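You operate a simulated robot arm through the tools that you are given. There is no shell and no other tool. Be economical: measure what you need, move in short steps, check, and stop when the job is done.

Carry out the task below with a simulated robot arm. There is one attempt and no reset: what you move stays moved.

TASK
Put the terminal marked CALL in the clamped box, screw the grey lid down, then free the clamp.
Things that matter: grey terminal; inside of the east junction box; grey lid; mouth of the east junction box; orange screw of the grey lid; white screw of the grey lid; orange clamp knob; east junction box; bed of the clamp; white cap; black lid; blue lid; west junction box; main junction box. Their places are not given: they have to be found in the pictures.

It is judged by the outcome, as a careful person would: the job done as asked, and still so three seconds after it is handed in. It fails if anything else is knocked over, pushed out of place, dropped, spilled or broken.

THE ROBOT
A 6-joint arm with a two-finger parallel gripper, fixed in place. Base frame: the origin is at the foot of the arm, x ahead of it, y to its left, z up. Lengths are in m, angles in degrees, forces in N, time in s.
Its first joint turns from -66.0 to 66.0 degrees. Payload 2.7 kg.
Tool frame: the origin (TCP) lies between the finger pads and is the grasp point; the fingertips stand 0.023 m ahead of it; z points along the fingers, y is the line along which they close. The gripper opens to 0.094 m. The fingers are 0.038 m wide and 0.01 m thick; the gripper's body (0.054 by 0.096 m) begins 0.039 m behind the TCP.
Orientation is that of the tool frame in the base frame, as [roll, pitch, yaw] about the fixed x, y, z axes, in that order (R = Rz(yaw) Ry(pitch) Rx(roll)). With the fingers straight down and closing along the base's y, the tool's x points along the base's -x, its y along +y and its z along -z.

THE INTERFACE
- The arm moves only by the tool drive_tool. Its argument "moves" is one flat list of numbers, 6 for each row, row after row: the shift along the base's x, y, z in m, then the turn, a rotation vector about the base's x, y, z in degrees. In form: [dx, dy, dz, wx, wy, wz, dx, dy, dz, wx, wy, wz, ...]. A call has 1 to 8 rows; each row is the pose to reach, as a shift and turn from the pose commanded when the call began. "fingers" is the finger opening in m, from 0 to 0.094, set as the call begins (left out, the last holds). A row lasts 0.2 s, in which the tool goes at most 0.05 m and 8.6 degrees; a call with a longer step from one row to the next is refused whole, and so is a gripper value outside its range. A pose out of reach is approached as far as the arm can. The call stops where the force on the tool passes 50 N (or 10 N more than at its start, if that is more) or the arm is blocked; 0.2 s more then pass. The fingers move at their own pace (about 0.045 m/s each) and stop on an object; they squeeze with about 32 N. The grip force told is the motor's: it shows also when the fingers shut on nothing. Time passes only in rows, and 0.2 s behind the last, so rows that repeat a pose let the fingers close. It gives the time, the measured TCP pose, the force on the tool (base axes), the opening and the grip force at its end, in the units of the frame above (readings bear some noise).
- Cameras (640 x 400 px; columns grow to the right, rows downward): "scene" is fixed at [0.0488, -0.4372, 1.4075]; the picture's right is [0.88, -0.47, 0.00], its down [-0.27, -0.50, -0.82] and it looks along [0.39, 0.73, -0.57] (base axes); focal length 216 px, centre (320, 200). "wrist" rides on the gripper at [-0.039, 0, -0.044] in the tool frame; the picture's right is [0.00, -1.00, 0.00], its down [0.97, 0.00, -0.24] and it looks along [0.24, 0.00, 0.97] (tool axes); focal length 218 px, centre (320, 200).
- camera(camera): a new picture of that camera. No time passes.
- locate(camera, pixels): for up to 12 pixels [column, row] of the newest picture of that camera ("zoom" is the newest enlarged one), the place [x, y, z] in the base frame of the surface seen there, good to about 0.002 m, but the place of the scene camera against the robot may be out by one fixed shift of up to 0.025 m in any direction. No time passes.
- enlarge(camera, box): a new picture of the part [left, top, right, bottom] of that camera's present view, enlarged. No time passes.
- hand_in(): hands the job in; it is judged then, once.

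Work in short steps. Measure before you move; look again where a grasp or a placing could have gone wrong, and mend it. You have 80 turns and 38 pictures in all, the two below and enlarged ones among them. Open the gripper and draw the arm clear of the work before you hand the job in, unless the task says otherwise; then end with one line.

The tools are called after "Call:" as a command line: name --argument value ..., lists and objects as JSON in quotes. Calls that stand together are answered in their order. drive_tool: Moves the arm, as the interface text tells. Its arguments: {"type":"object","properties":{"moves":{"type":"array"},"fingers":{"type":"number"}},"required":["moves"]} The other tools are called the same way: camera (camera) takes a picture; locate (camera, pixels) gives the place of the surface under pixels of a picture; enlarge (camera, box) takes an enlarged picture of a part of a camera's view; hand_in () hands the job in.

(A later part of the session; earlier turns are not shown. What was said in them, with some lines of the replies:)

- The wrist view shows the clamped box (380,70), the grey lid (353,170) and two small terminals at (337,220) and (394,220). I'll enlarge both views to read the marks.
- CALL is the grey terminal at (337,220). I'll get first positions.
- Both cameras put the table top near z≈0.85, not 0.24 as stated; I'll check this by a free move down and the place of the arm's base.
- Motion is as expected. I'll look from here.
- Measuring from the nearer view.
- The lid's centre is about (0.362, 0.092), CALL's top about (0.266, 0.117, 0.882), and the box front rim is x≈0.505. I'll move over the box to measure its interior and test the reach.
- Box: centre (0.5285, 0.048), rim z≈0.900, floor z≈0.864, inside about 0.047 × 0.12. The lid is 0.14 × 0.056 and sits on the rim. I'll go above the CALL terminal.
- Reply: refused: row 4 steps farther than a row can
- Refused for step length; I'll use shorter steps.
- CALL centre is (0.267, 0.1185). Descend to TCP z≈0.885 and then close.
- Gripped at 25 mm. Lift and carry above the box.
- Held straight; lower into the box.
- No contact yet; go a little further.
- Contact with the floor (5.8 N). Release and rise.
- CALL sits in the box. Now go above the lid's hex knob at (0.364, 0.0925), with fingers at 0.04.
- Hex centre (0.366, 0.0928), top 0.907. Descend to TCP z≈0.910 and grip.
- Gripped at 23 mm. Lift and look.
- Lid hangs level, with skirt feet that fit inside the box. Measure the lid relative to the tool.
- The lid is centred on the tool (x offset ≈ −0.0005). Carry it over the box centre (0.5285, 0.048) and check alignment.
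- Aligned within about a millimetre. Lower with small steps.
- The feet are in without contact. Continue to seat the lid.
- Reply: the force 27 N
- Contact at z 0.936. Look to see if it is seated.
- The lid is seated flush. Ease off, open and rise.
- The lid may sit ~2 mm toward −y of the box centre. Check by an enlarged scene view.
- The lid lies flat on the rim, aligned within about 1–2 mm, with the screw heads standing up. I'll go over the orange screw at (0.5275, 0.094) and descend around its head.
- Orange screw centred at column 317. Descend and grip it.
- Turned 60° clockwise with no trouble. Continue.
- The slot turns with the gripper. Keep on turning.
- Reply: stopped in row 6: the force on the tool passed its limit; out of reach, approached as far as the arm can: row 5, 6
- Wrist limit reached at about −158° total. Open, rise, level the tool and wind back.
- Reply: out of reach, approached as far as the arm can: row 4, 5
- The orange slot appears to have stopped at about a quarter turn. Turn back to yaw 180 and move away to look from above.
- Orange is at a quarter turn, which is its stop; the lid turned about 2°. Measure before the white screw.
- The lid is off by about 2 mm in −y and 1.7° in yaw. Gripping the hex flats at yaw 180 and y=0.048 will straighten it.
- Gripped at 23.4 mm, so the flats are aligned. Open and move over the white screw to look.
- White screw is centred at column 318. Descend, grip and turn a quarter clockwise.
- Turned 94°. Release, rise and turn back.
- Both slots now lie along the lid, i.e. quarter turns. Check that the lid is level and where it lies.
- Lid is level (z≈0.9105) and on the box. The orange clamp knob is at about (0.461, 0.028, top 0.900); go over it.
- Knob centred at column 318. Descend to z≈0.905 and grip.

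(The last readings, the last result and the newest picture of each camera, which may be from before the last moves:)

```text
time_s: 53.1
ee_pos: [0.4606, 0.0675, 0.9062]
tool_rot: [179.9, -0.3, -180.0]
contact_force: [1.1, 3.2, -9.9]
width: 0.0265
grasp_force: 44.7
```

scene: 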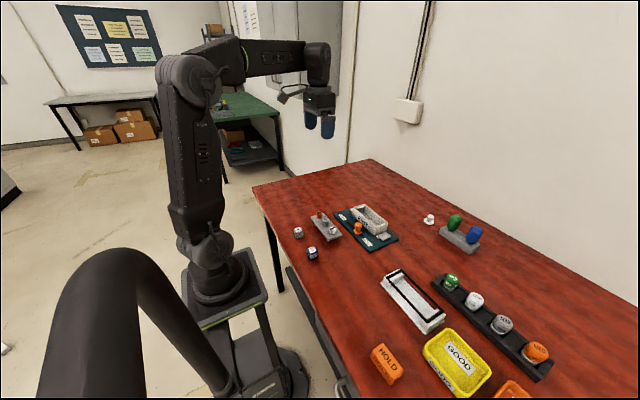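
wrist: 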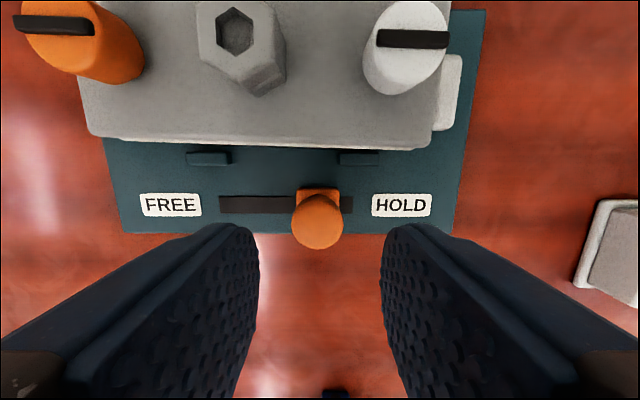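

Slid 40 mm; push gently on to the end stop.

Call:
drive_tool --moves '[0, 0.002, 0, 0, 0, 0, 0, 0.004, 0, 0, 0, 0, 0, 0.006, 0, 0, 0, 0]'

Call:
enlarge --camera "scene" --box '[325, 185, 405, 245]'

```text
time_s: 53.9
ee_pos: [0.4594, 0.0727, 0.9054]
tool_rot: [-179.9, -0.3, -179.9]
contact_force: [1.3, -11.6, -11.5]
width: 0.0265
grasp_force: 44.8
```

```text
6.67 times, centred on (365, 215) of scene
```

zoom: 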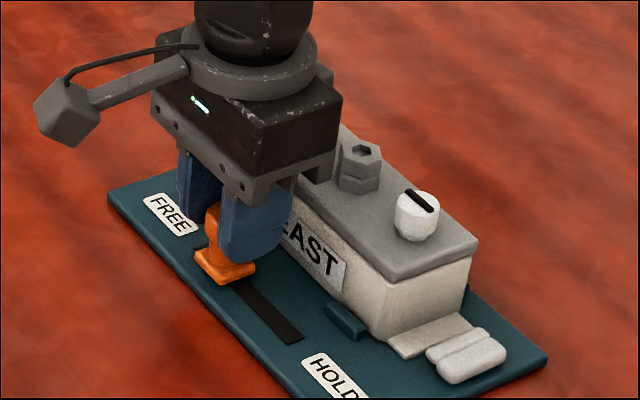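

The end stop is felt (−11.6 N) at y=0.073, on the FREE side. Release and withdraw upward and back.

Call:
drive_tool --moves '[0, -0.001, 0, 0, 0, 0, 0, -0.001, 0, 0, 0, 0, 0, -0.001, 0, 0, 0, 0]' --fingers 0.045

Call:
drive_tool --moves '[0, -0.001, 0.04, 0, 0, 0, 0, -0.001, 0.08, 0, 0, 0, 0, -0.01, 0.12, 0, 0, 0, -0.02, -0.02, 0.15, 0, 0, 0, -0.05, -0.02, 0.18, 0, 0, 0, -0.05, -0.02, 0.18, 0, 0, 0]'

Call:
camera --camera "wrist"

Call:
enlarge --camera "scene" --box '[285, 185, 425, 275]'

```text
time_s: 54.7
ee_pos: [0.4595, 0.0734, 0.9065]
tool_rot: [180.0, -0.2, -179.8]
contact_force: [0.3, 0.1, 0.0]
width: 0.0451
grasp_force: 0.1
```

```text
time_s: 56.1
ee_pos: [0.4102, 0.0529, 1.0858]
tool_rot: [-179.9, -0.3, -179.8]
contact_force: [0.4, -0.3, 0.6]
width: 0.0452
grasp_force: 0.0
```

```text
8 pictures are left
```

wrist: 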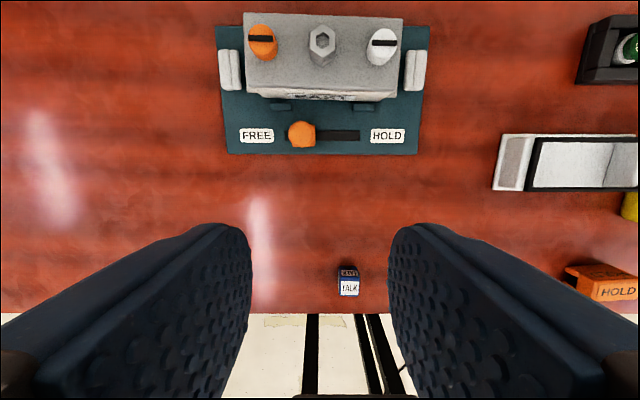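

```text
4.44 times, centred on (355, 230) of scene
```

zoom: 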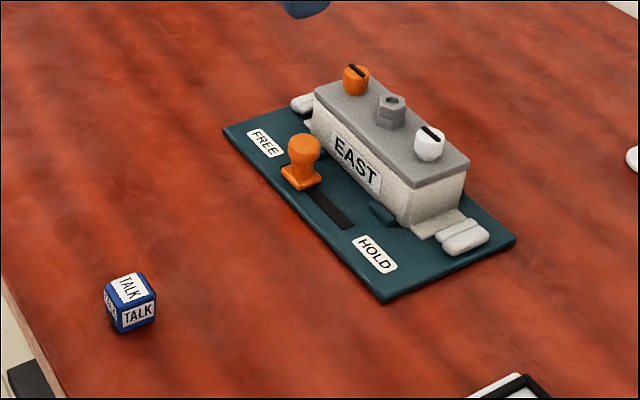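

The knob is at FREE and the jaws have opened. One last close look at the screws.

Call:
enlarge --camera "wrist" --box '[205, 0, 435, 160]'

```text
2.50 times, centred on (320, 80) of wrist
```

zoom: 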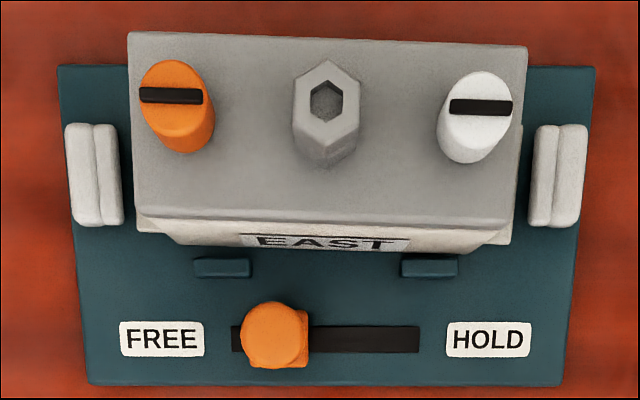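

CALL is in the box, the lid is level with both slots turned a quarter, and the knob is at FREE. The gripper is open and clear, so I hand in.

Call:
hand_in

```text
The job is handed in.
```

I put the CALL terminal in the EAST box, turned both grey lid screws down a quarter turn to what looks like their stop, and slid the clamp to FREE. The lid sits level but is turned about 2° on the box.
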